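You operate a simulated robot arm through the tools that you are given. There is no shell and no other tool.

Carry out the task below with a simulated robot arm. There is one attempt and no reset: what you move stays moved.

TASK
Shut the crate, lock both clamps and pull the strap tight.
Fine: clamps before the strap; fold the blue strap plate down into the buckle, push the red paddle till the window shows Tight, no further; the vent dial, the yellow release button and the blue tag button stay.

The check looks at the end state, three seconds after you hand in, the way a careful person would. Anything else that was tipped, shoved, dropped, spilled or broken makes it a failure. Flat cloth is picked up by pressing the open fingertips on it (5 to 10 N) and closing them slowly along it; thin cloth reads only 2 to 8 mm in the jaws.

THE ROBOT
A 7-joint arm with a fingered hand, fixed in place. Base frame: the origin is at the foot of the arm, x ahead of it, y to its left, z up. Lengths are in mm, angles in degrees, forces in N, time in s.
Its first joint turns from -115.0 to 115.0 degrees. Payload 5 kg.
Tool frame: the origin (TCP) lies between the finger pads and is the grasp point; the fingertips stand 32 mm ahead of it; z points along the fingers, y is the line along which they close. Largest opening 160 mm; the body of the gripper starts 89 mm behind the TCP. The gripper is a hand of 4 fingers: y runs from the thumb to the fingers, the wrist lies at [0, 0, -267] in the tool frame, and closing takes about 1.5 s.
Orientation is that of the tool frame in the base frame, as [roll, pitch, yaw] about the fixed x, y, z axes, in that order (R = Rz(yaw) Ry(pitch) Rx(roll)). With the fingers straight down and closing along the base's y, the tool's x points along the base's -x, its y along +y and its z along -z.

THE INTERFACE
- The arm moves only by the tool play_rows. Its argument "motion" is a list that holds one entry, the list of rows, each a list of 6 numbers: the shift along the tool's x, y, z in units of 400 mm (1.0 is 400 mm), then the turn, a rotation vector about the tool's x, y, z in units of 45 degrees (1.0 is 45 degrees). In form: [[[x, y, z, rx, ry, rz], ...]]. A call has 1 to 20 rows; each row is the pose to reach, as a shift and turn from the pose commanded when the call began, along the tool's axes at that moment. "jaw" is the gripper command, from -1 (shut) to 1 (fully open), values between in proportion, set as the call begins (left out, the last holds). A call with a number of a shift or a turn outside -1 to 1 is refused whole. Rows are played at 5 a second. More than 50 mm and 8.6 degrees between two rows, or a gripper value outside its range, and nothing of the call is played. A pose out of reach is approached as far as the arm can. The call stops where the force on the tool passes 90 N (or 10 N more than at its start, if that is more) or the arm is blocked; 0.2 s more then pass. The fingers move at their own pace (about 45 mm/s each) and stop on an object; they squeeze with about 31 N. The grip force told is the motor's: it shows also when the fingers shut on nothing. Time passes only in rows, and 0.2 s behind the last, so rows that repeat a pose let the fingers close. The reply holds the time, the measured pose of the TCP, the force on the tool along the base axes, the opening and the grip force, in the units named above and with some noise, with the torque about the TCP (base axes, N m) and any sound that the robot's microphone picked up.
- Cameras (640 x 400 px; columns grow to the right, rows downward): "scene" is fixed at [220.7, 499.7, 1232.2]; the picture's right is [-0.69, -0.73, 0.00], its down [-0.11, 0.10, -0.99] and it looks along [0.72, -0.68, -0.15] (base axes); focal length 214 px, centre (320, 200). "wrist" rides on the gripper at [80, -4, -114] in the tool frame; the picture's right is [0.05, 1.00, 0.00], its down [-0.82, 0.04, -0.58] and it looks along [-0.58, 0.03, 0.82] (tool axes); focal length 265 px, centre (320, 200). There is no depth. A picture from a camera that has moved, and an enlarged one, comes with that camera's place and axes in the base frame and with its lens.
- capture(camera): a new picture of that camera. No time passes.
- slide_trunk(by): slides the trunk up (or, below 0, down) by that many mm; the arm rides with it, the base frame stays. It gives what a move gives, with no picture.
- set_grasp(shape): the hand has 4 fingers and takes this shape, open, in about a second: jaw (thumb against the fingers, like two jaws); tri (thumb and two fingers); tip (a fingertip pinch); poke (one finger out to press); point (the index stretched); flat (the hand flat); cup (the hand cupped); fist (a fist). The gripper value then closes the fingers along that shape, each until it touches; the sizes above hold for jaw. It gives what a move gives, with no picture.
- zoom(camera, box): a new picture of the part [left, top, right, bottom] of that camera's present view, enlarged. No time passes.
- finish_job(): hands the job in; it is judged then, once.

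Places have to be worked out from the pictures, the camera data and where the tool is seen. Open the gripper and draw the arm clear of the work before you hand the job in, unless the task says otherwise.

The tools are called after "Emit:" as name(argument=value, ...) on one line, values as JSON. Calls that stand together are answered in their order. play_rows: Moves the arm, as the interface text tells. Its arguments: {"type":"object","properties":{"motion":{"type":"array"},"jaw":{"type":"number"}},"required":["motion"]} The other tools are called the same way: slide_trunk (by) slides the trunk up or down; set_grasp (shape) gives the hand a shape; capture (camera) takes a picture; zoom (camera, box) takes an enlarged picture of a part of a camera's view; finish_job () hands the job in.

At the start:

```text
t: 0.0
eef_pos: [635.7, 53.5, 1523.6]
ee_rot: [179.9, 0.0, -180.0]
ft_force: [-0.7, -0.2, -0.3]
moment: [-0.01, 0.0, -0.02]
opening: 160.0
finger_force: 0.2
shape: jaw
trunk travel left (down, up): [-450.0, 540.0]
```

scene: 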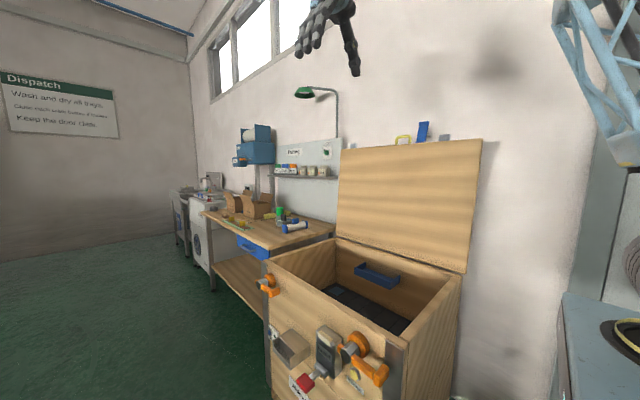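
wrist: 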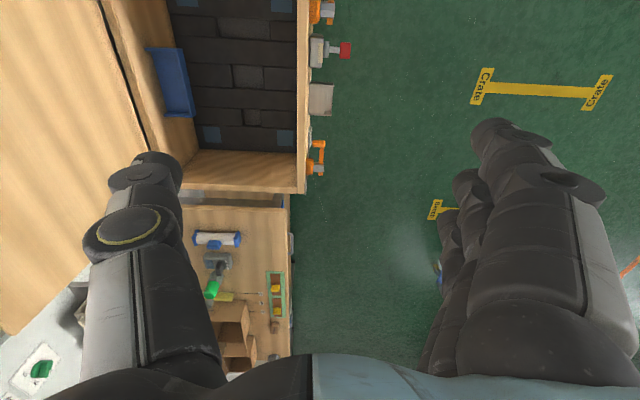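

The crate is open with its lid standing up at the far side; the front carries two orange clamps, a buckle, a red paddle and other bits. I zoom in for detail before moving.

Emit:
zoom(camera="scene", box=[240, 260, 420, 400])

Emit:
zoom(camera="scene", box=[320, 100, 500, 280])

Emit:
zoom(camera="wrist", box=[260, 0, 400, 200])

```text
2.86 times, centred on (330, 330) of scene
camera zoom: at [220.7, 499.7, 1232.2], right [-0.69, -0.73, 0.0], down [-0.11, 0.1, -0.99], along [0.72, -0.68, -0.15], focal length 613 px, centre (291, -171)
```

zoom: 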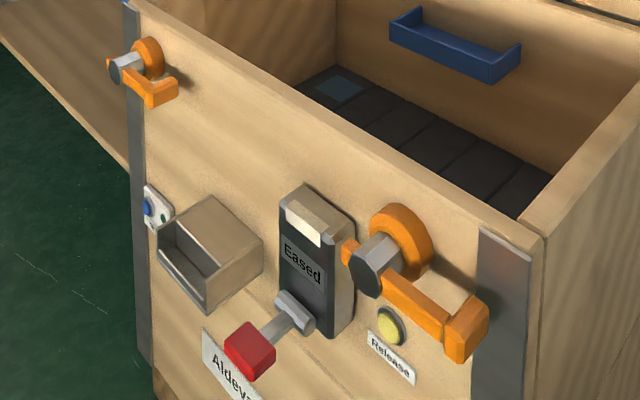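

```text
2.22 times, centred on (410, 190) of scene
camera zoom: at [220.7, 499.7, 1232.2], right [-0.69, -0.73, 0.0], down [-0.11, 0.1, -0.99], along [0.72, -0.68, -0.15], focal length 477 px, centre (120, 222)
```

zoom: 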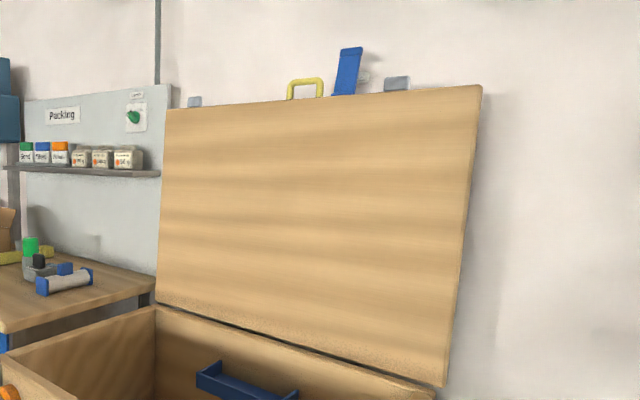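

```text
2.00 times, centred on (330, 100) of wrist
camera zoom: at [555.7, 51.0, 1637.3], right [-0.05, 1.0, 0.0], down [0.82, 0.04, 0.58], along [0.58, 0.03, -0.82], focal length 531 px, centre (300, 400)
```

zoom: 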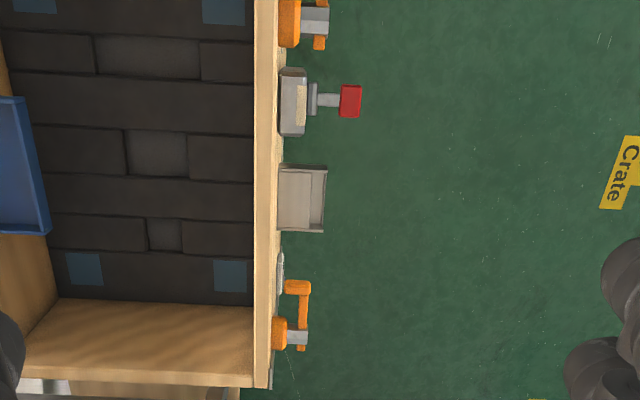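

The crate front faces +y near y≈20, with its top rim at z≈795. The lid stands on the far hinge at y≈-540, its edge at z≈1340. The handle and blue plate are on that edge, so I move the hand over there, high and clear, to look from above.

Emit:
play_rows(motion=[[[0.0432, -0.1083, -0.01, 0, 0, 0], [0.0864, -0.2167, -0.02, 0, 0, 0], [0.1297, -0.325, -0.03, 0, 0, 0], [0.1729, -0.4333, -0.04, 0, 0, 0], [0.2161, -0.5417, -0.05, 0, 0, 0], [0.2593, -0.65, -0.06, 0, 0, 0], [0.3026, -0.7583, -0.07, 0, 0, 0], [0.3458, -0.8667, -0.08, 0, 0, 0], [0.389, -0.975, -0.09, 0, 0, 0]]])

```text
t: 2.0
eef_pos: [479.6, -319.5, 1549.0]
ee_rot: [-179.7, 0.3, -179.9]
ft_force: [-0.4, 1.4, -0.1]
moment: [-0.06, 0.01, 0.01]
opening: 159.9
finger_force: 0.0
shape: jaw
out of reach, approached as far as the arm can: row 8, 9
trunk travel left (down, up): [-450.0, 540.0]
```

The arm stopped a bit short at y≈-320, being out of reach at this height. I look from here.

Emit:
capture(camera="wrist")

Emit:
capture(camera="scene")

```text
taken
camera wrist: at [399.3, -324.1, 1662.8], right [-0.05, 1.0, 0.0], down [0.81, 0.04, 0.58], along [0.58, 0.03, -0.81], focal length 265 px, centre (320, 200)
```

wrist: 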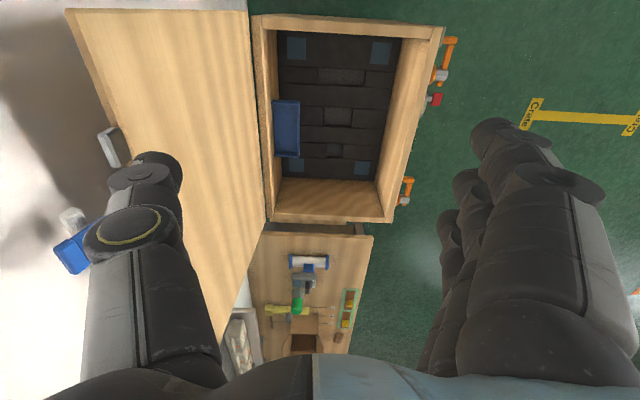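

```text
taken
```

scene: 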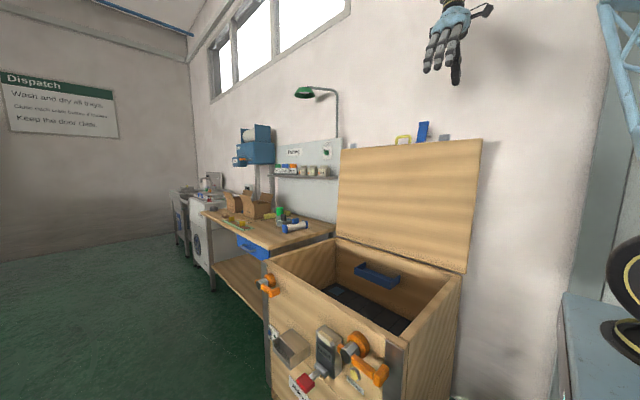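

The near catch and the blue plate show on the lid's edge, but the thumb hides the yellow handle. I raise the trunk to gain reach at this height.

Emit:
slide_trunk(by=300)

```text
t: 5.0
eef_pos: [479.3, -322.3, 1848.4]
ee_rot: [-179.7, 0.2, 180.0]
ft_force: [0.8, -0.6, -0.1]
moment: [-0.02, -0.02, -0.01]
opening: 159.9
finger_force: 0.0
shape: jaw
trunk travel left (down, up): [-750.0, 240.0]
```

The trunk is up 300. Now I lower the hand to z≈1600 and shift it to y≈-520, to look along the lid's edge from above.

Emit:
play_rows(motion=[[[0.0, 0.0, 0.1, 0, 0, 0], [0.01, -0.03, 0.2, 0, 0, 0], [0.02, -0.08, 0.3, 0, 0, 0], [0.03, -0.16, 0.38, 0, 0, 0], [0.04, -0.24, 0.45, 0, 0, 0], [0.05, -0.32, 0.52, 0, 0, 0], [0.06, -0.41, 0.58, 0, 0, 0], [0.07, -0.5, 0.62, 0, 0, 0]]])

Emit:
capture(camera="wrist")

```text
t: 6.8
eef_pos: [454.9, -524.6, 1600.5]
ee_rot: [-179.8, 0.3, 180.0]
ft_force: [-0.2, 0.3, -0.2]
moment: [0.05, 0.0, 0.04]
opening: 159.7
finger_force: 0.0
shape: jaw
trunk travel left (down, up): [-750.0, 240.0]
```

```text
taken
camera wrist: at [373.0, -528.5, 1714.2], right [-0.05, 1.0, 0.0], down [0.81, 0.04, 0.58], along [0.58, 0.03, -0.81], focal length 265 px, centre (320, 200)
```

wrist: 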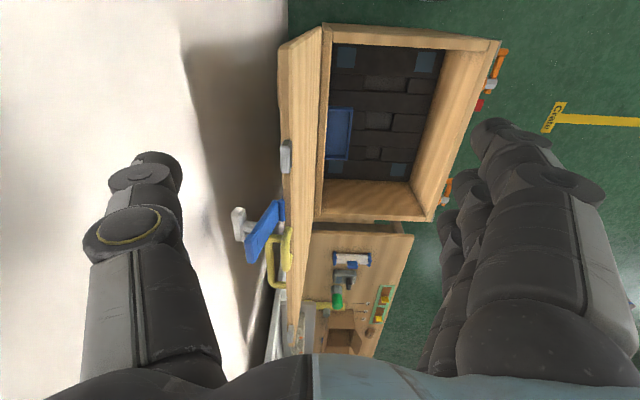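

Emit:
zoom(camera="wrist", box=[210, 110, 370, 340])

Emit:
zoom(camera="scene", box=[370, 100, 490, 175])

```text
1.74 times, centred on (290, 225) of wrist
camera zoom: at [373.0, -528.5, 1714.2], right [-0.05, 1.0, 0.0], down [0.81, 0.04, 0.58], along [0.58, 0.03, -0.81], focal length 462 px, centre (372, 156)
```

zoom: 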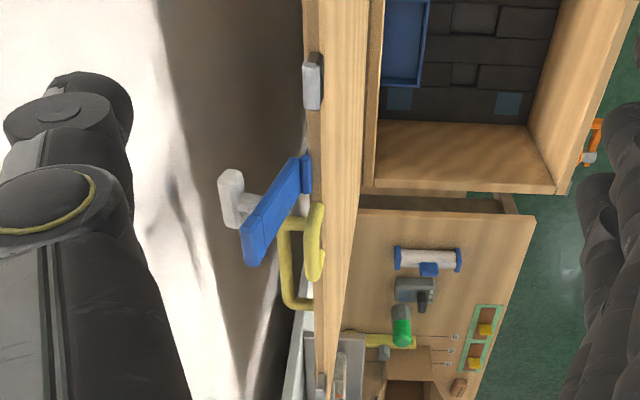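

```text
5.33 times, centred on (430, 138) of scene
camera zoom: at [220.7, 499.7, 1232.2], right [-0.69, -0.73, 0.0], down [-0.11, 0.1, -0.99], along [0.72, -0.68, -0.15], focal length 1144 px, centre (-267, 533)
```

zoom: 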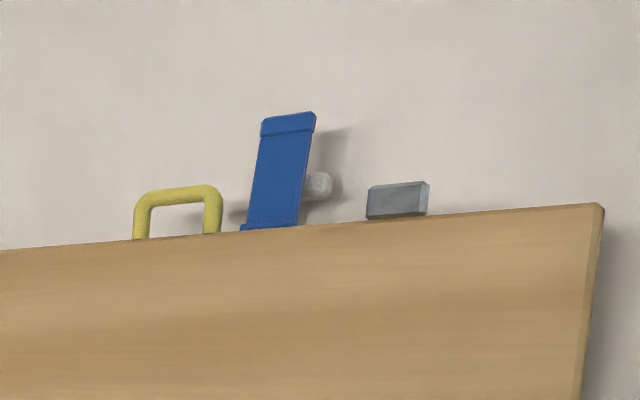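

The handle, blue plate (with a grey knob on its outer side) and near catch are all on the lid edge. I move the hand above the handle, staying about 60 mm above the plate's top at z≈1446, for a closer look.

Emit:
play_rows(motion=[[[-0.1, -0.02, 0.02, 0, 0, 0], [-0.2, -0.04, 0.04, 0, 0, 0], [-0.3, -0.06, 0.06, 0, 0, 0], [-0.4, -0.08, 0.08, 0, 0, 0], [-0.5, -0.1, 0.1, 0, 0, 0], [-0.61, -0.12, 0.12, 0, 0, 0]]])

Emit:
capture(camera="wrist")

Emit:
capture(camera="scene")

```text
t: 8.2
eef_pos: [702.4, -572.0, 1551.9]
ee_rot: [-179.9, 0.0, 179.9]
ft_force: [0.8, -0.4, 0.0]
moment: [0.03, 0.1, 0.0]
opening: 159.7
finger_force: 0.0
shape: jaw
trunk travel left (down, up): [-750.0, 240.0]
```

```text
taken
camera wrist: at [621.0, -574.6, 1665.9], right [-0.05, 1.0, 0.0], down [0.81, 0.04, 0.58], along [0.58, 0.03, -0.82], focal length 265 px, centre (320, 200)
```

wrist: 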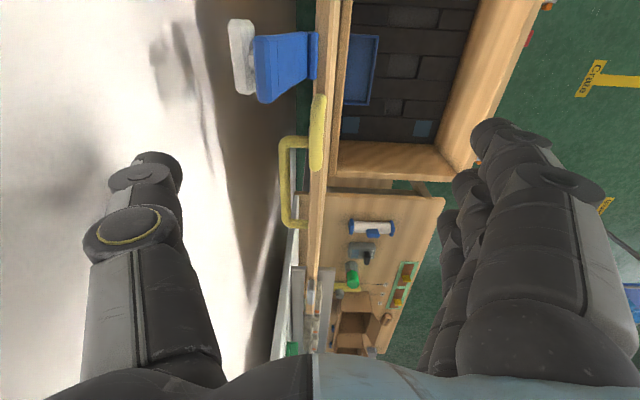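

```text
taken
```

scene: 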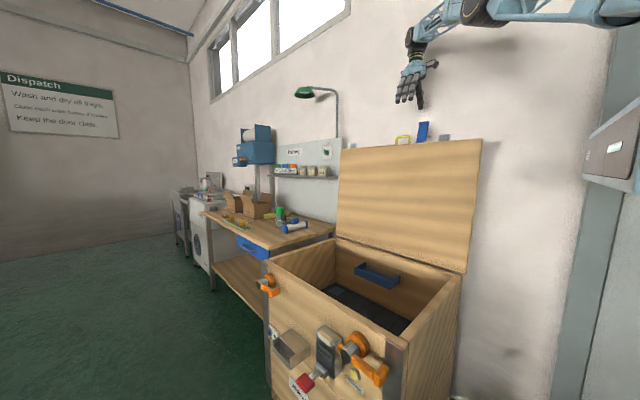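

Emit:
zoom(camera="wrist", box=[210, 0, 410, 250])

```text
1.60 times, centred on (310, 125) of wrist
camera zoom: at [621.0, -574.6, 1665.9], right [-0.05, 1.0, 0.0], down [0.81, 0.04, 0.58], along [0.58, 0.03, -0.82], focal length 425 px, centre (336, 320)
```

zoom: 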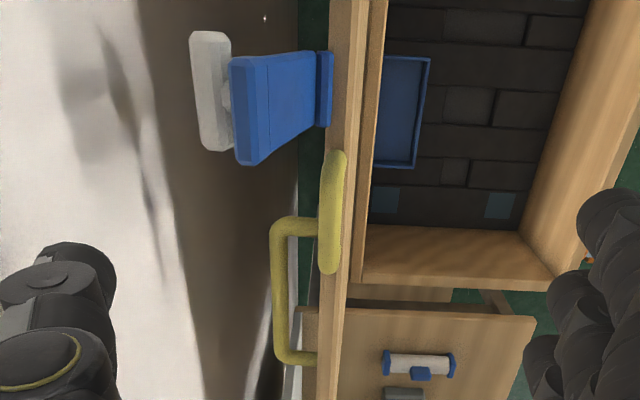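

The edge handle is a bar from x≈694 to 773 at y≈-573, z≈1376; the second U, lower on the outer face (x 784–918), is a different handle. I zoom on the hand in the scene view to judge its width against the handle.

Emit:
zoom(camera="scene", box=[370, 20, 490, 150])

```text
3.08 times, centred on (430, 85) of scene
camera zoom: at [220.7, 499.7, 1232.2], right [-0.69, -0.73, 0.0], down [-0.11, 0.1, -0.99], along [0.72, -0.68, -0.15], focal length 660 px, centre (-18, 554)
```

zoom: 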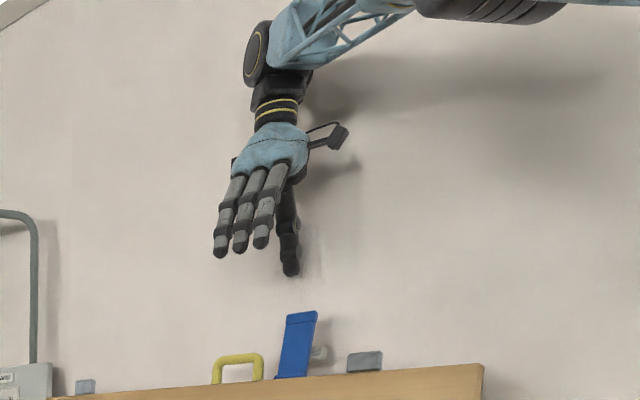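

The three fingers span about ±44 mm in x, so they fit over the handle clear of the blue plate (x 641–681). I go to x≈738 and down to z≈1440, then look again.

Emit:
play_rows(motion=[[[-0.045, 0.0, 0.0, 0, 0, 0], [-0.09, 0.0, 0.05, 0, 0, 0], [-0.09, 0.0, 0.12, 0, 0, 0], [-0.09, 0.0, 0.2, 0, 0, 0], [-0.09, 0.0, 0.28, 0, 0, 0]]])

Emit:
capture(camera="wrist")

Emit:
zoom(camera="scene", box=[370, 60, 490, 150])

```text
t: 9.4
eef_pos: [736.1, -572.4, 1441.6]
ee_rot: [-179.9, 0.3, -180.0]
ft_force: [0.1, -0.3, -0.4]
moment: [0.05, 0.04, 0.02]
opening: 159.8
finger_force: 0.0
shape: jaw
out of reach, approached as far as the arm can: row 1, 2
trunk travel left (down, up): [-750.0, 240.0]
```

```text
taken
camera wrist: at [654.6, -576.2, 1554.1], right [-0.05, 1.0, 0.0], down [0.81, 0.04, 0.58], along [0.58, 0.03, -0.81], focal length 265 px, centre (320, 200)
```

wrist: 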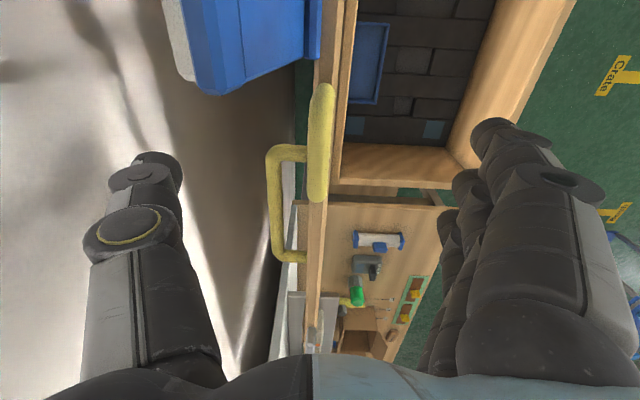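

```text
4.44 times, centred on (430, 105) of scene
camera zoom: at [220.7, 499.7, 1232.2], right [-0.69, -0.73, 0.0], down [-0.11, 0.1, -0.99], along [0.72, -0.68, -0.15], focal length 953 px, centre (-169, 622)
```

zoom: 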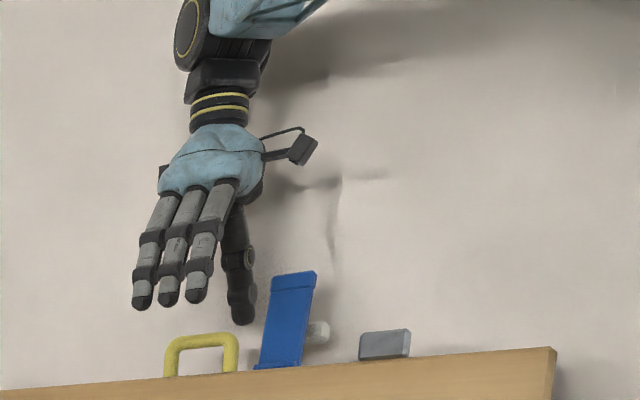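

The bar lies centred under the open jaw at y≈-571, x≈735, about z≈1385. I lower the hand to z≈1390 and close on the bar.

Emit:
play_rows(motion=[[[0.0, 0.0, 0.07, 0, 0, 0], [0.0, 0.0, 0.13, 0, 0, 0], [0.0, 0.0, 0.13, 0, 0, 0]]])

Emit:
capture(camera="wrist")

Emit:
zoom(camera="scene", box=[370, 60, 490, 150])

```text
t: 10.2
eef_pos: [734.4, -571.6, 1389.8]
ee_rot: [-179.7, 0.2, 180.0]
ft_force: [0.6, 0.2, 0.0]
moment: [0.0, 0.04, -0.01]
opening: 159.7
finger_force: 0.0
shape: jaw
trunk travel left (down, up): [-750.0, 240.0]
```

```text
taken
camera wrist: at [653.9, -574.7, 1504.2], right [-0.05, 1.0, 0.0], down [0.81, 0.04, 0.58], along [0.58, 0.03, -0.81], focal length 265 px, centre (320, 200)
```

wrist: 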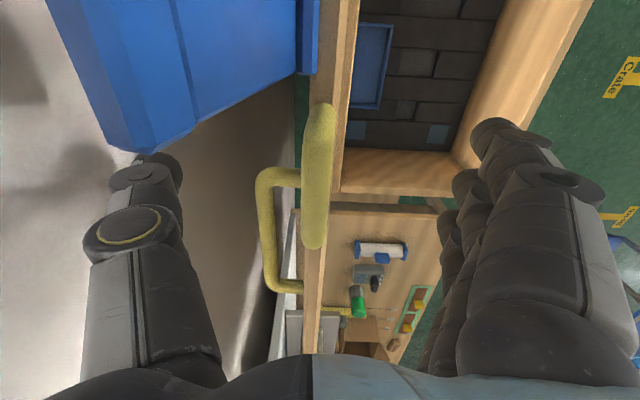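

```text
4.44 times, centred on (430, 105) of scene
camera zoom: at [220.7, 499.7, 1232.2], right [-0.69, -0.73, 0.0], down [-0.11, 0.1, -0.99], along [0.72, -0.68, -0.15], focal length 953 px, centre (-169, 622)
```

zoom: 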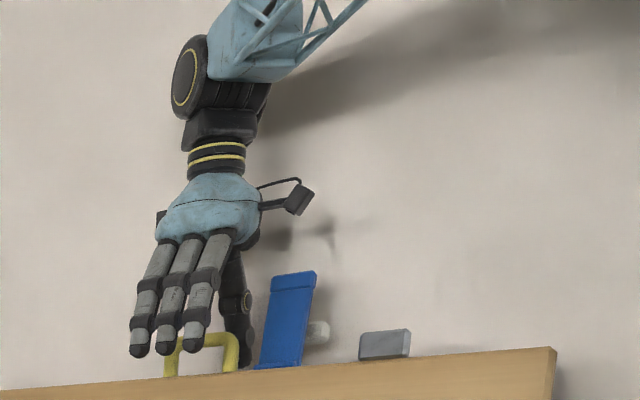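

The hand straddles the bar with thumb behind and fingers in front, no contact force. I close the jaw on it.

Emit:
play_rows(motion=[[[0, 0, 0, 0, 0, 0], [0, 0, 0, 0, 0, 0], [0, 0, 0, 0, 0, 0], [0, 0, 0, 0, 0, 0], [0, 0, 0, 0, 0, 0], [0, 0, 0, 0, 0, 0], [0, 0, 0, 0, 0, 0], [0, 0, 0, 0, 0, 0], [0, 0, 0, 0, 0, 0], [0, 0, 0, 0, 0, 0]]], jaw=-1)

Emit:
capture(camera="wrist")

Emit:
zoom(camera="scene", box=[370, 60, 490, 150])

```text
t: 12.4
eef_pos: [735.8, -572.3, 1390.6]
ee_rot: [-179.9, 0.2, 180.0]
ft_force: [-1.7, 0.4, -3.7]
moment: [0.32, 0.07, 0.09]
opening: 4.8
finger_force: 30.8
shape: jaw
trunk travel left (down, up): [-750.0, 240.0]
```

```text
taken
camera wrist: at [653.9, -574.7, 1503.6], right [-0.05, 1.0, 0.0], down [0.81, 0.04, 0.58], along [0.58, 0.03, -0.81], focal length 265 px, centre (320, 200)
```

wrist: 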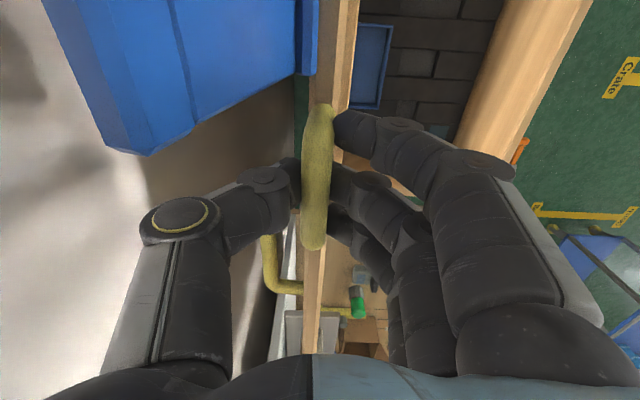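

```text
4.44 times, centred on (430, 105) of scene
camera zoom: at [220.7, 499.7, 1232.2], right [-0.69, -0.73, 0.0], down [-0.11, 0.1, -0.99], along [0.72, -0.68, -0.15], focal length 953 px, centre (-169, 622)
```

zoom: 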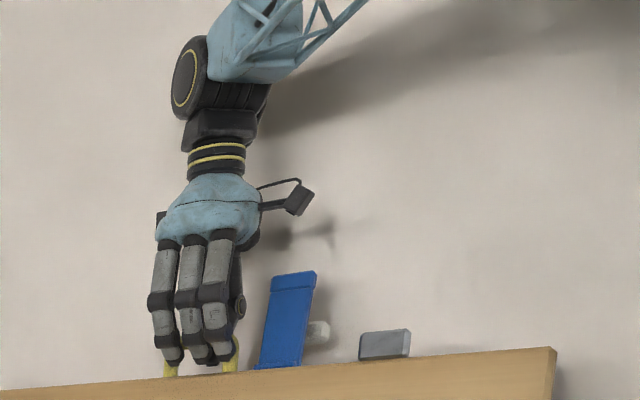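

The jaw has shut on the bar (grip 31 N). I start swinging the lid forward about its hinge (≈y -525, z 800, radius ≈592), turning the hand with it, first only 10°.

Emit:
play_rows(motion=[[[0, 0.0645, -0.0037, 0.0556, 0, 0], [0, 0.129, -0.0045, 0.1111, 0, 0], [0, 0.1935, -0.0027, 0.1667, 0, 0], [0, 0.258, 0.002, 0.2222, 0, 0]]])

Emit:
capture(camera="scene")

Emit:
capture(camera="wrist")

```text
t: 13.4
eef_pos: [735.2, -466.2, 1389.2]
ee_rot: [-169.8, 0.2, -180.0]
ft_force: [-4.8, 0.3, -6.0]
moment: [0.28, 0.13, 0.05]
opening: 4.5
finger_force: 30.9
shape: jaw
trunk travel left (down, up): [-750.0, 240.0]
```

```text
taken
```

scene: 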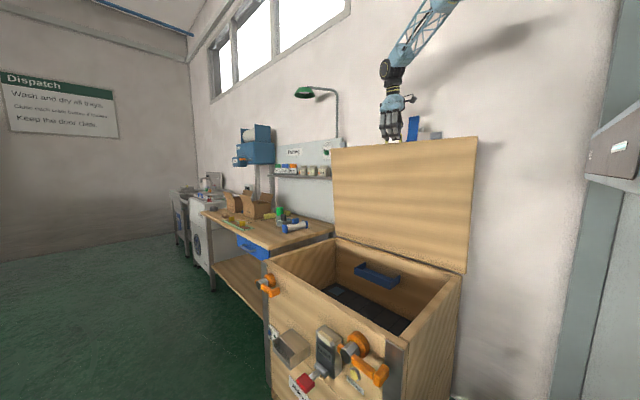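

```text
taken
camera wrist: at [653.8, -450.0, 1501.5], right [-0.05, 0.98, -0.18], down [0.81, 0.14, 0.56], along [0.58, -0.12, -0.81], focal length 265 px, centre (320, 200)
```

wrist: 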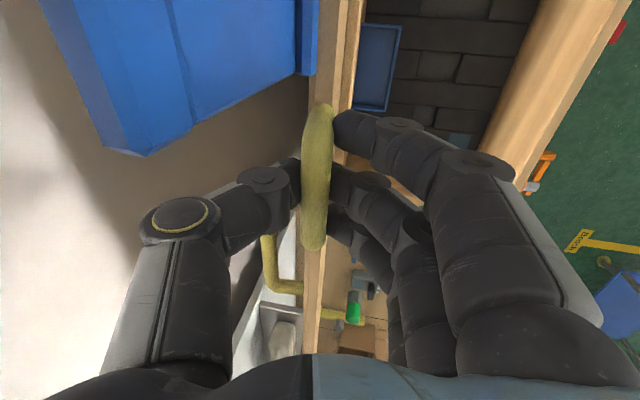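

The lid follows with only a few newtons. In the turning tool frame the same arc applies, so I continue with another 25°.

Emit:
play_rows(motion=[[[0, 0.0645, -0.0037, 0.0556, 0, 0], [0, 0.129, -0.0046, 0.1111, 0, 0], [0, 0.1936, -0.0027, 0.1667, 0, 0], [0, 0.258, 0.002, 0.2222, 0, 0], [0, 0.3221, 0.0096, 0.2778, 0, 0], [0, 0.3859, 0.0199, 0.3333, 0, 0], [0, 0.4491, 0.033, 0.3889, 0, 0], [0, 0.5117, 0.0488, 0.4444, 0, 0], [0, 0.5735, 0.0674, 0.5, 0, 0], [0, 0.6345, 0.0886, 0.5556, 0, 0]]])

Emit:
capture(camera="scene")

Emit:
capture(camera="wrist")

```text
t: 15.6
eef_pos: [734.7, -221.7, 1309.6]
ee_rot: [-144.7, 0.2, 180.0]
ft_force: [-7.4, 7.0, 2.0]
moment: [0.37, 0.16, -0.03]
opening: 5.0
finger_force: 31.0
shape: jaw
trunk travel left (down, up): [-750.0, 240.0]
```

```text
taken
```

scene: 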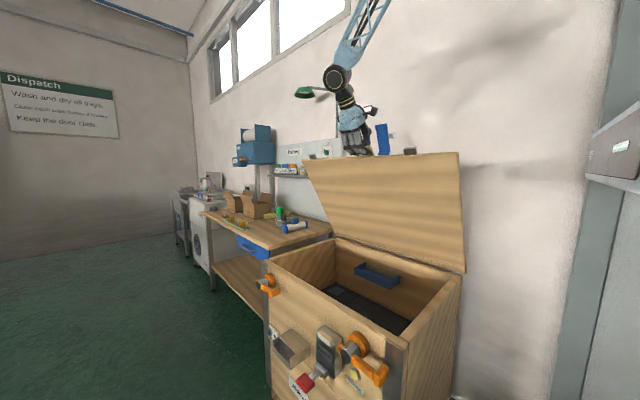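

```text
taken
camera wrist: at [653.7, -158.5, 1405.1], right [-0.05, 0.81, -0.58], down [0.81, 0.37, 0.45], along [0.58, -0.45, -0.68], focal length 265 px, centre (320, 200)
```

wrist: 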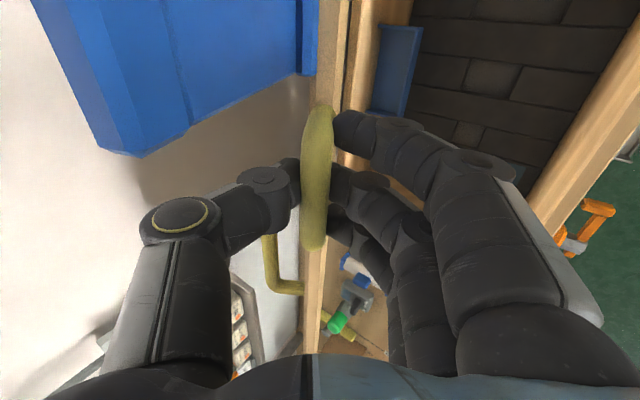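

The lid tracks the hand cleanly; forces stay under 10 N. Another 25° along the same arc.

Emit:
play_rows(motion=[[[0, 0.0645, -0.0037, 0.0556, 0, 0], [0, 0.129, -0.0046, 0.1111, 0, 0], [0, 0.1936, -0.0027, 0.1667, 0, 0], [0, 0.258, 0.002, 0.2222, 0, 0], [0, 0.3221, 0.0096, 0.2778, 0, 0], [0, 0.3859, 0.0199, 0.3333, 0, 0], [0, 0.4491, 0.033, 0.3889, 0, 0], [0, 0.5117, 0.0488, 0.4444, 0, 0], [0, 0.5735, 0.0674, 0.5, 0, 0], [0, 0.6345, 0.0886, 0.5556, 0, 0]]])

Emit:
capture(camera="scene")

Emit:
capture(camera="wrist")

```text
t: 17.8
eef_pos: [733.7, -32.3, 1135.3]
ee_rot: [-119.5, 0.4, -180.0]
ft_force: [-12.9, 28.7, 12.2]
moment: [0.51, 0.16, -0.07]
opening: 5.9
finger_force: 31.4
shape: jaw
trunk travel left (down, up): [-750.0, 240.0]
```

```text
taken
```

scene: 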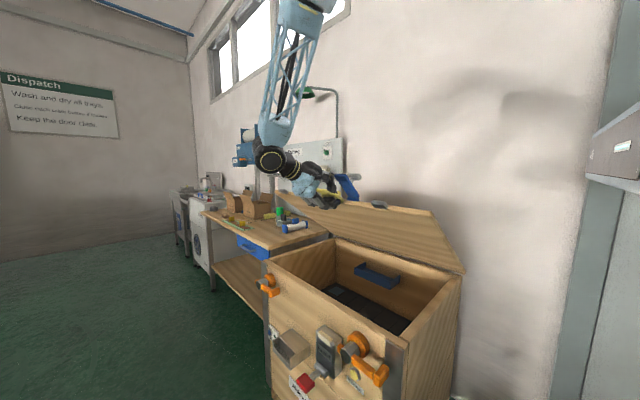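

```text
taken
camera wrist: at [653.8, 64.8, 1194.1], right [-0.05, 0.49, -0.87], down [0.81, 0.52, 0.25], along [0.58, -0.69, -0.43], focal length 265 px, centre (320, 200)
```

wrist: 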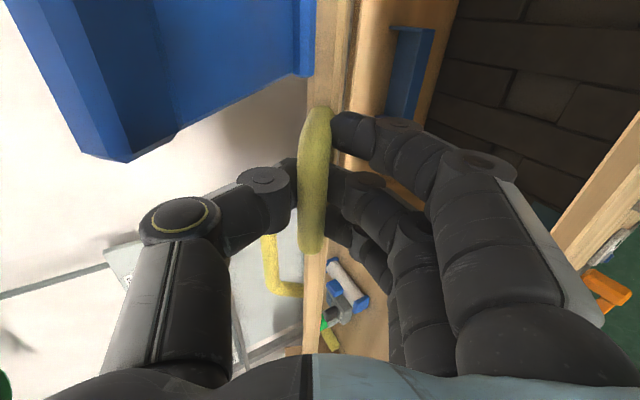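

The force has grown to ~30 N pushing the hand outward from the hinge, so my circle is a few mm too far back. I shift its centre by +8 mm in y and continue to about 12° before shut.

Emit:
play_rows(motion=[[[0, 0.0756, -0.0236, 0.06, 0, 0], [0, 0.1402, -0.0244, 0.1156, 0, 0], [0, 0.205, -0.0225, 0.1711, 0, 0], [0, 0.2694, -0.0177, 0.2267, 0, 0], [0, 0.3337, -0.01, 0.2822, 0, 0], [0, 0.3974, 0.0002, 0.3378, 0, 0], [0, 0.4608, 0.0134, 0.3933, 0, 0], [0, 0.5234, 0.0294, 0.4489, 0, 0], [0, 0.5853, 0.0481, 0.5044, 0, 0]]])

Emit:
capture(camera="scene")

Emit:
capture(camera="wrist")

```text
t: 19.8
eef_pos: [734.7, 64.4, 922.2]
ee_rot: [-97.0, 0.1, 180.0]
ft_force: [-24.1, 10.4, -5.7]
moment: [0.6, 0.19, -0.36]
opening: 5.6
finger_force: 31.4
shape: jaw
trunk travel left (down, up): [-750.0, 240.0]
```

```text
taken
```

scene: 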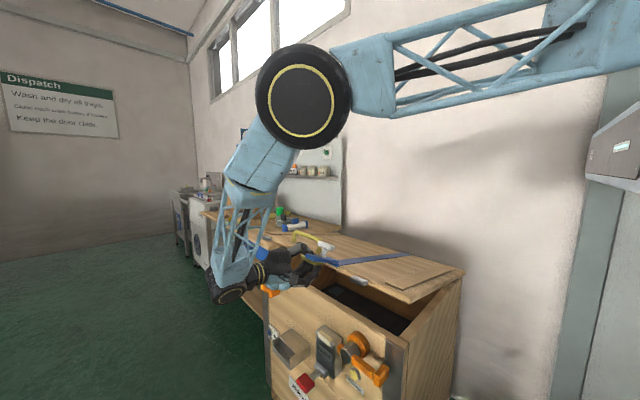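

```text
taken
camera wrist: at [654.3, 177.9, 939.5], right [-0.05, 0.12, -0.99], down [0.81, 0.58, 0.03], along [0.58, -0.81, -0.13], focal length 265 px, centre (320, 200)
```

wrist: 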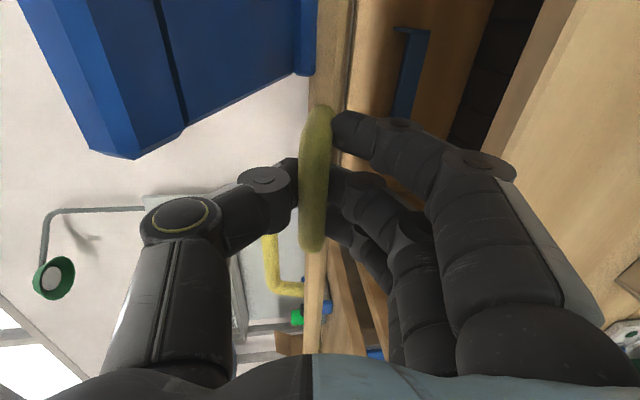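

The lid is about 12° from shut, with a sideways pull of 24 N. I ease 5 mm towards -x and lower on to about 4°.

Emit:
play_rows(motion=[[[0.005, 0.0516, -0.0035, 0.0444, 0, 0], [0.01, 0.1035, -0.0049, 0.0889, 0, 0], [0.0125, 0.1551, -0.0048, 0.1333, 0, 0], [0.0125, 0.2068, -0.0027, 0.1778, 0, 0]]])

Emit:
capture(camera="scene")

Emit:
capture(camera="wrist")

```text
t: 20.8
eef_pos: [748.5, 86.4, 868.6]
ee_rot: [-91.3, 2.2, 179.4]
ft_force: [-33.8, -43.6, -9.8]
moment: [0.27, 0.26, -0.61]
opening: 1.2
finger_force: 30.6
shape: jaw
trunk travel left (down, up): [-750.0, 240.0]
```

```text
taken
```

scene: 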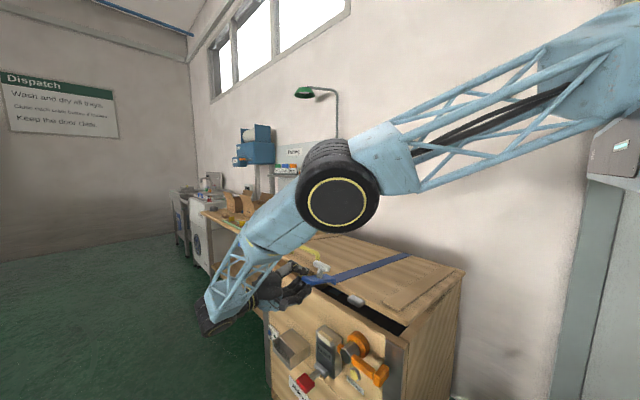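

```text
taken
camera wrist: at [669.2, 201.8, 871.9], right [-0.01, 0.02, -1.0], down [0.82, 0.57, 0.0], along [0.57, -0.82, -0.02], focal length 265 px, centre (320, 200)
```

wrist: 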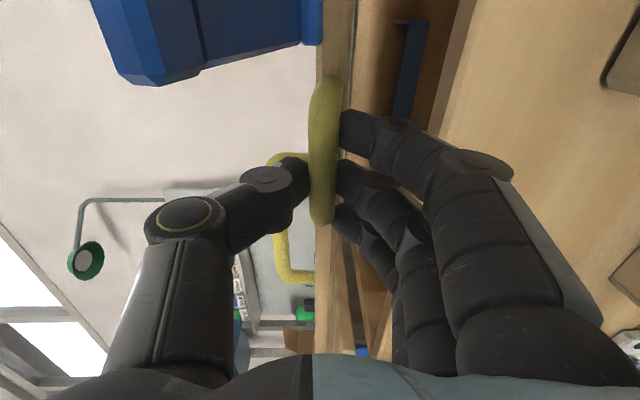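

The measured pose lags the command (x +18, z +27) with force pulling back on the hand. I hold for a moment to see whether it settles or the arm is hindered.

Emit:
play_rows(motion=[[[0, 0, 0, 0, 0, 0], [0, 0, 0, 0, 0, 0]]])

Emit:
zoom(camera="scene", box=[180, 180, 420, 400])

```text
t: 21.4
eef_pos: [750.9, 88.7, 867.2]
ee_rot: [-91.0, 2.4, 179.8]
ft_force: [-30.7, -21.3, -9.1]
moment: [0.22, 0.22, -0.52]
opening: 1.2
finger_force: 31.3
shape: jaw
trunk travel left (down, up): [-750.0, 240.0]
```

```text
1.82 times, centred on (300, 290) of scene
camera zoom: at [220.7, 499.7, 1232.2], right [-0.69, -0.73, 0.0], down [-0.11, 0.1, -0.99], along [0.72, -0.68, -0.15], focal length 390 px, centre (356, 36)
```

zoom: 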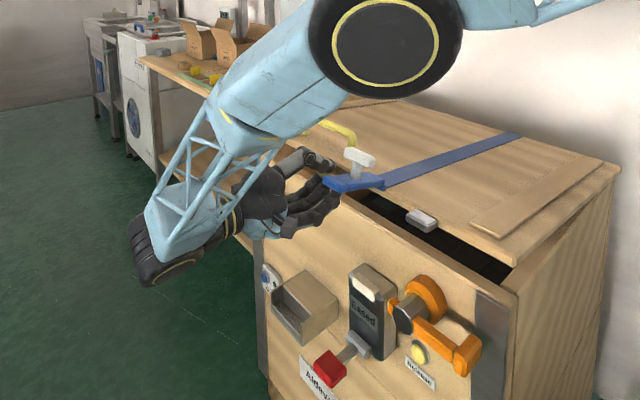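

It does not settle: the wrist is folded to about 75° between hand and forearm, so probably a joint limit. The bar is still between thumb and fingers, so I roll the hand back 25° about the bar and raise the target slightly to free the wrist.

Emit:
play_rows(motion=[[[0, -0.03, 0, -0.12, 0, 0], [0, -0.05, 0, -0.26, 0, 0], [0, -0.05, 0, -0.4, 0, 0], [0, -0.05, 0, -0.55, 0, 0], [0, -0.05, 0, -0.55, 0, 0]]])

Emit:
capture(camera="scene")

Emit:
capture(camera="wrist")

```text
t: 22.6
eef_pos: [730.8, 73.3, 859.3]
ee_rot: [-114.0, 0.2, 179.9]
ft_force: [-14.4, -20.9, -9.2]
moment: [0.05, 0.04, -0.34]
opening: 0.8
finger_force: 31.2
shape: jaw
trunk travel left (down, up): [-750.0, 240.0]
```

```text
taken
```

scene: 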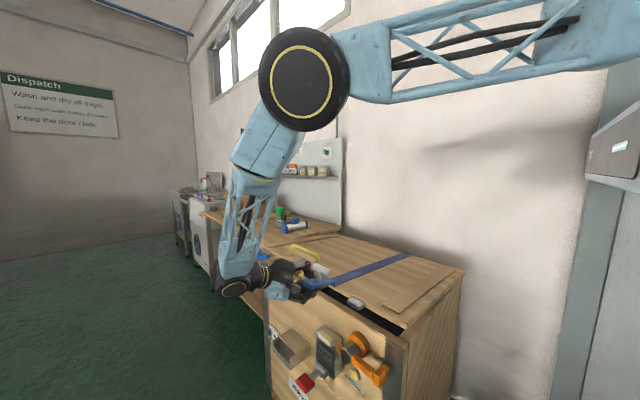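

```text
taken
camera wrist: at [650.1, 175.3, 909.0], right [-0.05, 0.4, -0.91], down [0.82, 0.54, 0.2], along [0.58, -0.74, -0.36], focal length 265 px, centre (320, 200)
```

wrist: 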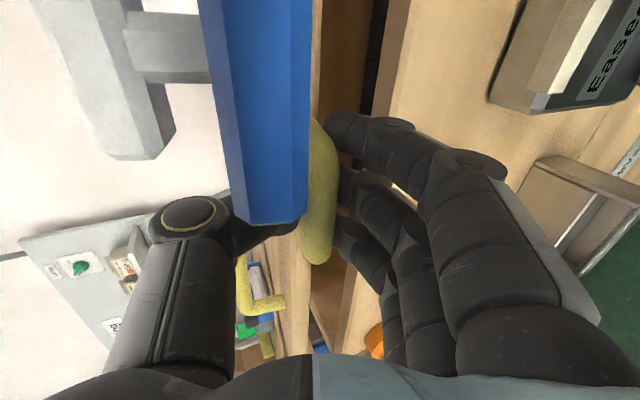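

The arm tracks again at tilt 66° and the bar is still held. I lower on in small steps, to z≈826.

Emit:
play_rows(motion=[[[0, 0.0228, 0.01, 0, 0, 0], [0, 0.0457, 0.0203, 0, 0, 0], [0, 0.063, 0.0275, 0, 0, 0], [0, 0.0805, 0.0347, 0, 0, 0]]])

Emit:
zoom(camera="scene", box=[180, 180, 480, 400])

Emit:
capture(camera="wrist")

```text
t: 23.6
eef_pos: [731.2, 74.3, 825.5]
ee_rot: [-114.0, 0.3, -180.0]
ft_force: [-18.8, -10.9, -6.7]
moment: [0.02, 0.08, -0.36]
opening: 0.5
finger_force: 31.3
shape: jaw
trunk travel left (down, up): [-750.0, 240.0]
```

```text
1.82 times, centred on (330, 290) of scene
camera zoom: at [220.7, 499.7, 1232.2], right [-0.69, -0.73, 0.0], down [-0.11, 0.1, -0.99], along [0.72, -0.68, -0.15], focal length 390 px, centre (302, 36)
```

zoom: 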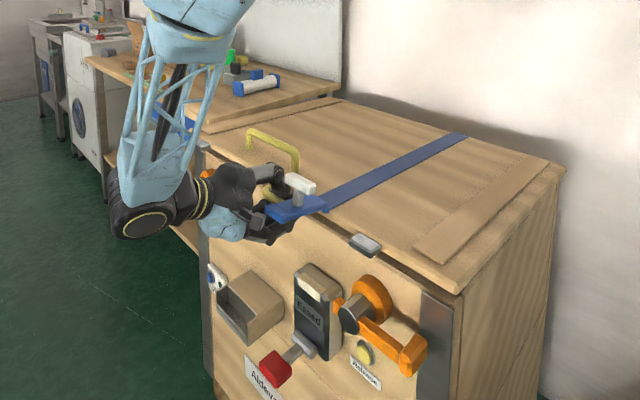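

```text
taken
camera wrist: at [650.2, 177.7, 874.4], right [-0.05, 0.4, -0.91], down [0.81, 0.54, 0.2], along [0.58, -0.73, -0.36], focal length 265 px, centre (320, 200)
```

wrist: 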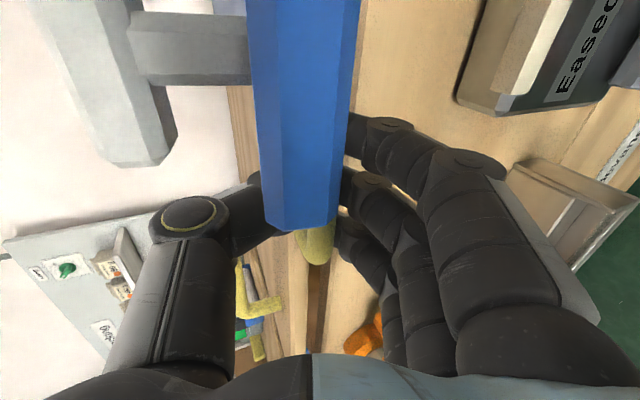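

In the scene the lid now looks almost or fully shut. I zoom on the rim to check for a gap.

Emit:
zoom(camera="scene", box=[310, 250, 460, 350])

Emit:
zoom(camera="wrist", box=[220, 160, 420, 360])

```text
4.00 times, centred on (385, 300) of scene
camera zoom: at [220.7, 499.7, 1232.2], right [-0.69, -0.73, 0.0], down [-0.11, 0.1, -0.99], along [0.72, -0.68, -0.15], focal length 858 px, centre (60, -200)
```

zoom: 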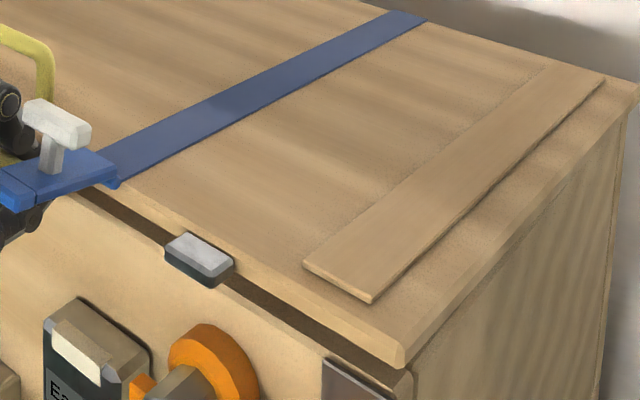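

```text
2.00 times, centred on (320, 260) of wrist
camera zoom: at [650.2, 177.7, 874.4], right [-0.05, 0.4, -0.91], down [0.81, 0.54, 0.2], along [0.58, -0.73, -0.36], focal length 531 px, centre (320, 80)
```

zoom: 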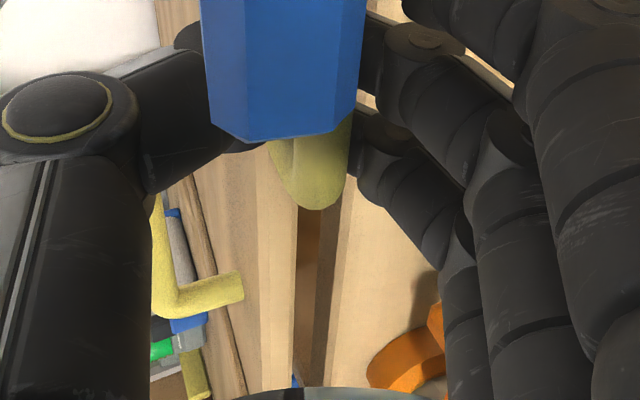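

A gap of roughly 25 mm remains. I lower another 20 mm.

Emit:
play_rows(motion=[[[0, 0.0114, 0.0051, 0, 0, 0], [0, 0.0228, 0.0102, 0, 0, 0], [0, 0.0343, 0.0153, 0, 0, 0], [0, 0.0457, 0.0203, 0, 0, 0]]])

Emit:
zoom(camera="scene", box=[310, 250, 460, 350])

Emit:
zoom(camera="wrist", box=[220, 160, 420, 360])

```text
t: 24.6
eef_pos: [731.4, 75.5, 805.0]
ee_rot: [-114.0, 0.3, 179.9]
ft_force: [-22.4, -4.2, -5.1]
moment: [0.09, 0.14, -0.38]
opening: 0.8
finger_force: 31.2
shape: jaw
trunk travel left (down, up): [-750.0, 240.0]
```

```text
4.00 times, centred on (385, 300) of scene
camera zoom: at [220.7, 499.7, 1232.2], right [-0.69, -0.73, 0.0], down [-0.11, 0.1, -0.99], along [0.72, -0.68, -0.15], focal length 858 px, centre (60, -200)
```

zoom: 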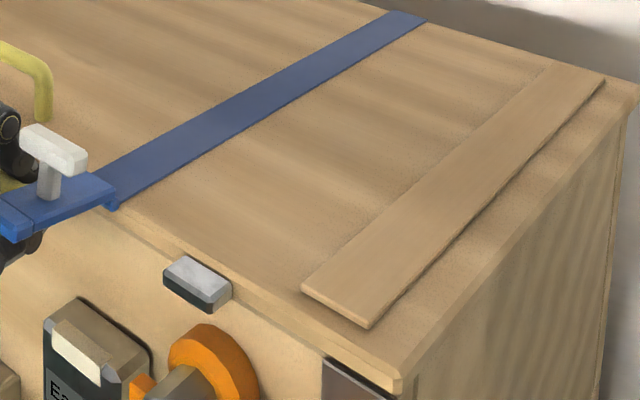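

```text
2.00 times, centred on (320, 260) of wrist
camera zoom: at [650.5, 177.7, 854.7], right [-0.05, 0.4, -0.91], down [0.81, 0.54, 0.2], along [0.58, -0.73, -0.36], focal length 531 px, centre (320, 80)
```

zoom: 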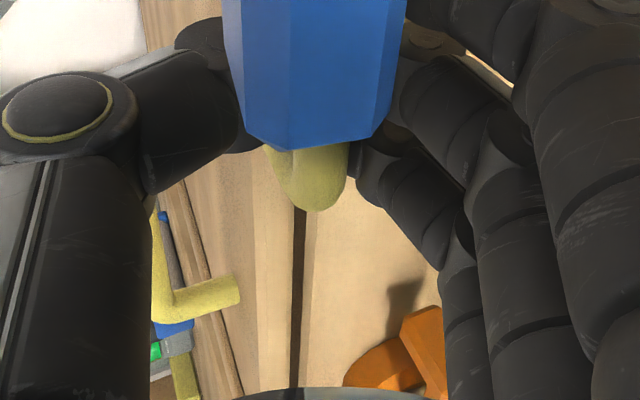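

Only a thin dark line of gap (about 5–8 mm) is left. I lower another 10 mm and watch the force.

Emit:
play_rows(motion=[[[0, 0.0114, 0.0051, 0, 0, 0], [0, 0.0228, 0.0102, 0, 0, 0], [0, 0.0228, 0.0102, 0, 0, 0]]])

Emit:
zoom(camera="wrist", box=[220, 160, 420, 360])

Emit:
zoom(camera="scene", box=[310, 250, 460, 350])

```text
t: 25.4
eef_pos: [730.9, 74.9, 795.6]
ee_rot: [-113.8, 0.4, -180.0]
ft_force: [-24.6, -1.7, -5.2]
moment: [0.09, 0.09, -0.32]
opening: 1.1
finger_force: 31.2
shape: jaw
trunk travel left (down, up): [-750.0, 240.0]
```

```text
2.00 times, centred on (320, 260) of wrist
camera zoom: at [650.7, 177.6, 844.8], right [-0.05, 0.4, -0.91], down [0.81, 0.55, 0.2], along [0.58, -0.73, -0.35], focal length 531 px, centre (320, 80)
```

zoom: 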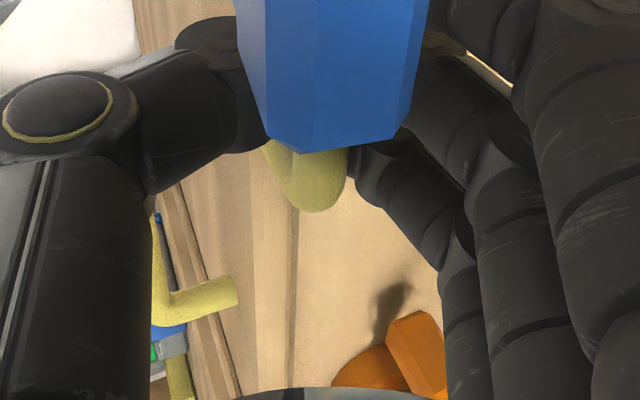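

```text
4.00 times, centred on (385, 300) of scene
camera zoom: at [220.7, 499.7, 1232.2], right [-0.69, -0.73, 0.0], down [-0.11, 0.1, -0.99], along [0.72, -0.68, -0.15], focal length 858 px, centre (60, -200)
```

zoom: 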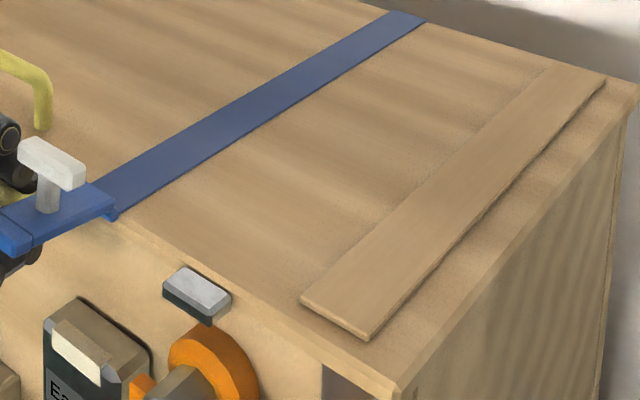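

The lid edge now meets the front wall. I press 4 mm more to seat it, then check the force.

Emit:
play_rows(motion=[[[0, 0.0091, 0.0041, 0, 0, 0], [0, 0.0114, 0.0051, 0, 0, 0]]])

Emit:
zoom(camera="scene", box=[310, 250, 460, 350])

```text
t: 26.0
eef_pos: [731.8, 74.2, 791.4]
ee_rot: [-113.9, 0.3, 180.0]
ft_force: [-26.3, -2.5, -3.5]
moment: [0.06, 0.1, -0.35]
opening: 1.2
finger_force: 30.8
shape: jaw
trunk travel left (down, up): [-750.0, 240.0]
```

```text
4.00 times, centred on (385, 300) of scene
camera zoom: at [220.7, 499.7, 1232.2], right [-0.69, -0.73, 0.0], down [-0.11, 0.1, -0.99], along [0.72, -0.68, -0.15], focal length 858 px, centre (60, -200)
```

zoom: 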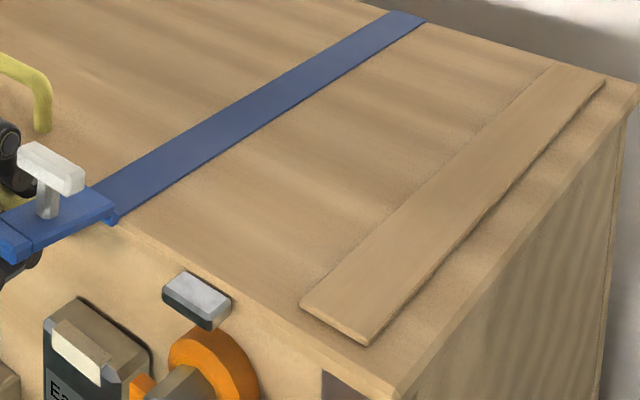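

It still moves freely with little vertical force. I continue 8 mm more to find the stop.

Emit:
play_rows(motion=[[[0, 0.0046, 0.002, 0, 0, 0], [0, 0.0091, 0.0041, 0, 0, 0], [0, 0.0137, 0.0061, 0, 0, 0], [0, 0.0183, 0.0081, 0, 0, 0]]])

Emit:
zoom(camera="scene", box=[310, 250, 460, 350])

Emit:
zoom(camera="wrist", box=[220, 160, 420, 360])

```text
t: 27.0
eef_pos: [732.4, 75.0, 784.2]
ee_rot: [-113.7, 0.2, 180.0]
ft_force: [-21.4, -4.2, 18.5]
moment: [0.04, -0.12, -0.27]
opening: 1.6
finger_force: 31.1
shape: jaw
trunk travel left (down, up): [-750.0, 240.0]
```

```text
4.00 times, centred on (385, 300) of scene
camera zoom: at [220.7, 499.7, 1232.2], right [-0.69, -0.73, 0.0], down [-0.11, 0.1, -0.99], along [0.72, -0.68, -0.15], focal length 858 px, centre (60, -200)
```

zoom: 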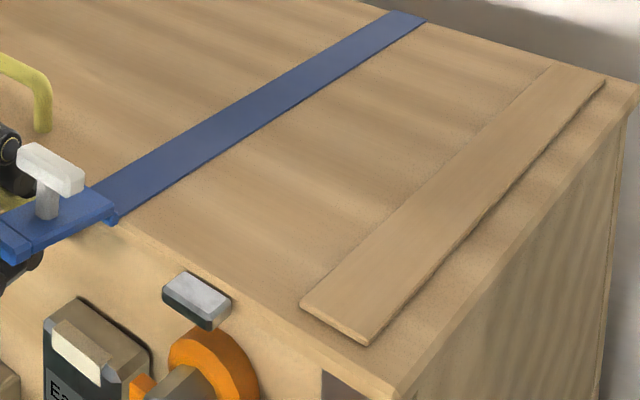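

```text
2.00 times, centred on (320, 260) of wrist
camera zoom: at [651.2, 176.9, 833.5], right [-0.04, 0.4, -0.91], down [0.81, 0.55, 0.2], along [0.58, -0.74, -0.35], focal length 531 px, centre (320, 80)
```

zoom: 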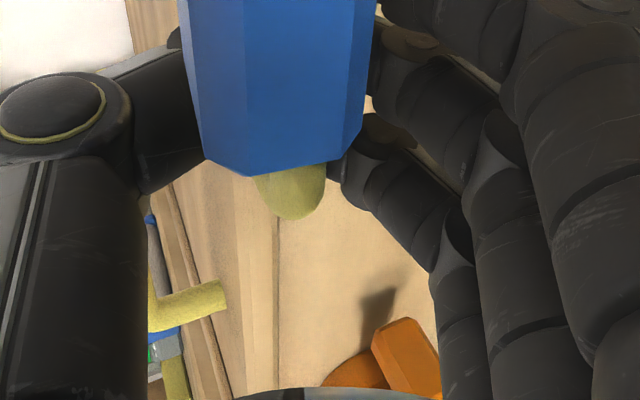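

A firm +18 N now pushes up: the lid is seated and the line is closed. I open the jaw halfway and let it settle before backing off.

Emit:
play_rows(motion=[[[0, 0, 0, 0, 0, 0], [0, 0, 0, 0, 0, 0], [0, 0, 0, 0, 0, 0], [0, 0, 0, 0, 0, 0], [0, 0, 0, 0, 0, 0], [0, 0, 0, 0, 0, 0]]], jaw=0)

Emit:
capture(camera="wrist")

Emit:
capture(camera="scene")

```text
t: 28.4
eef_pos: [733.9, 76.8, 783.1]
ee_rot: [-113.8, 0.3, -179.9]
ft_force: [13.7, 40.3, 4.5]
moment: [-0.74, 0.21, 0.68]
opening: 65.7
finger_force: 0.0
shape: jaw
trunk travel left (down, up): [-750.0, 240.0]
```

```text
taken
camera wrist: at [652.4, 180.2, 831.4], right [-0.05, 0.4, -0.91], down [0.81, 0.55, 0.2], along [0.58, -0.73, -0.35], focal length 265 px, centre (320, 200)
```

wrist: 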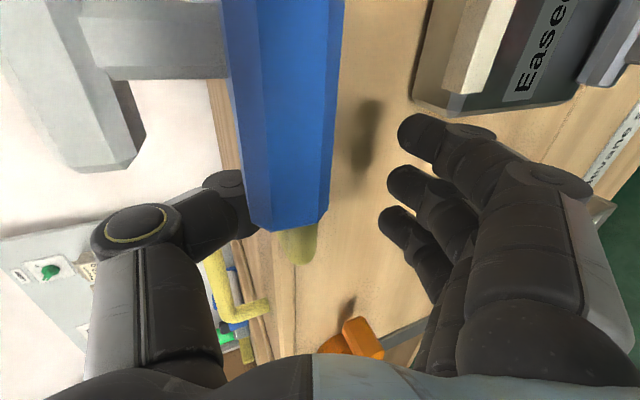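

```text
taken
```

scene: 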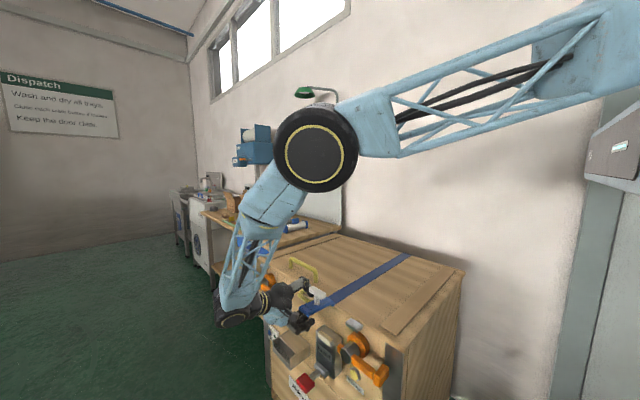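

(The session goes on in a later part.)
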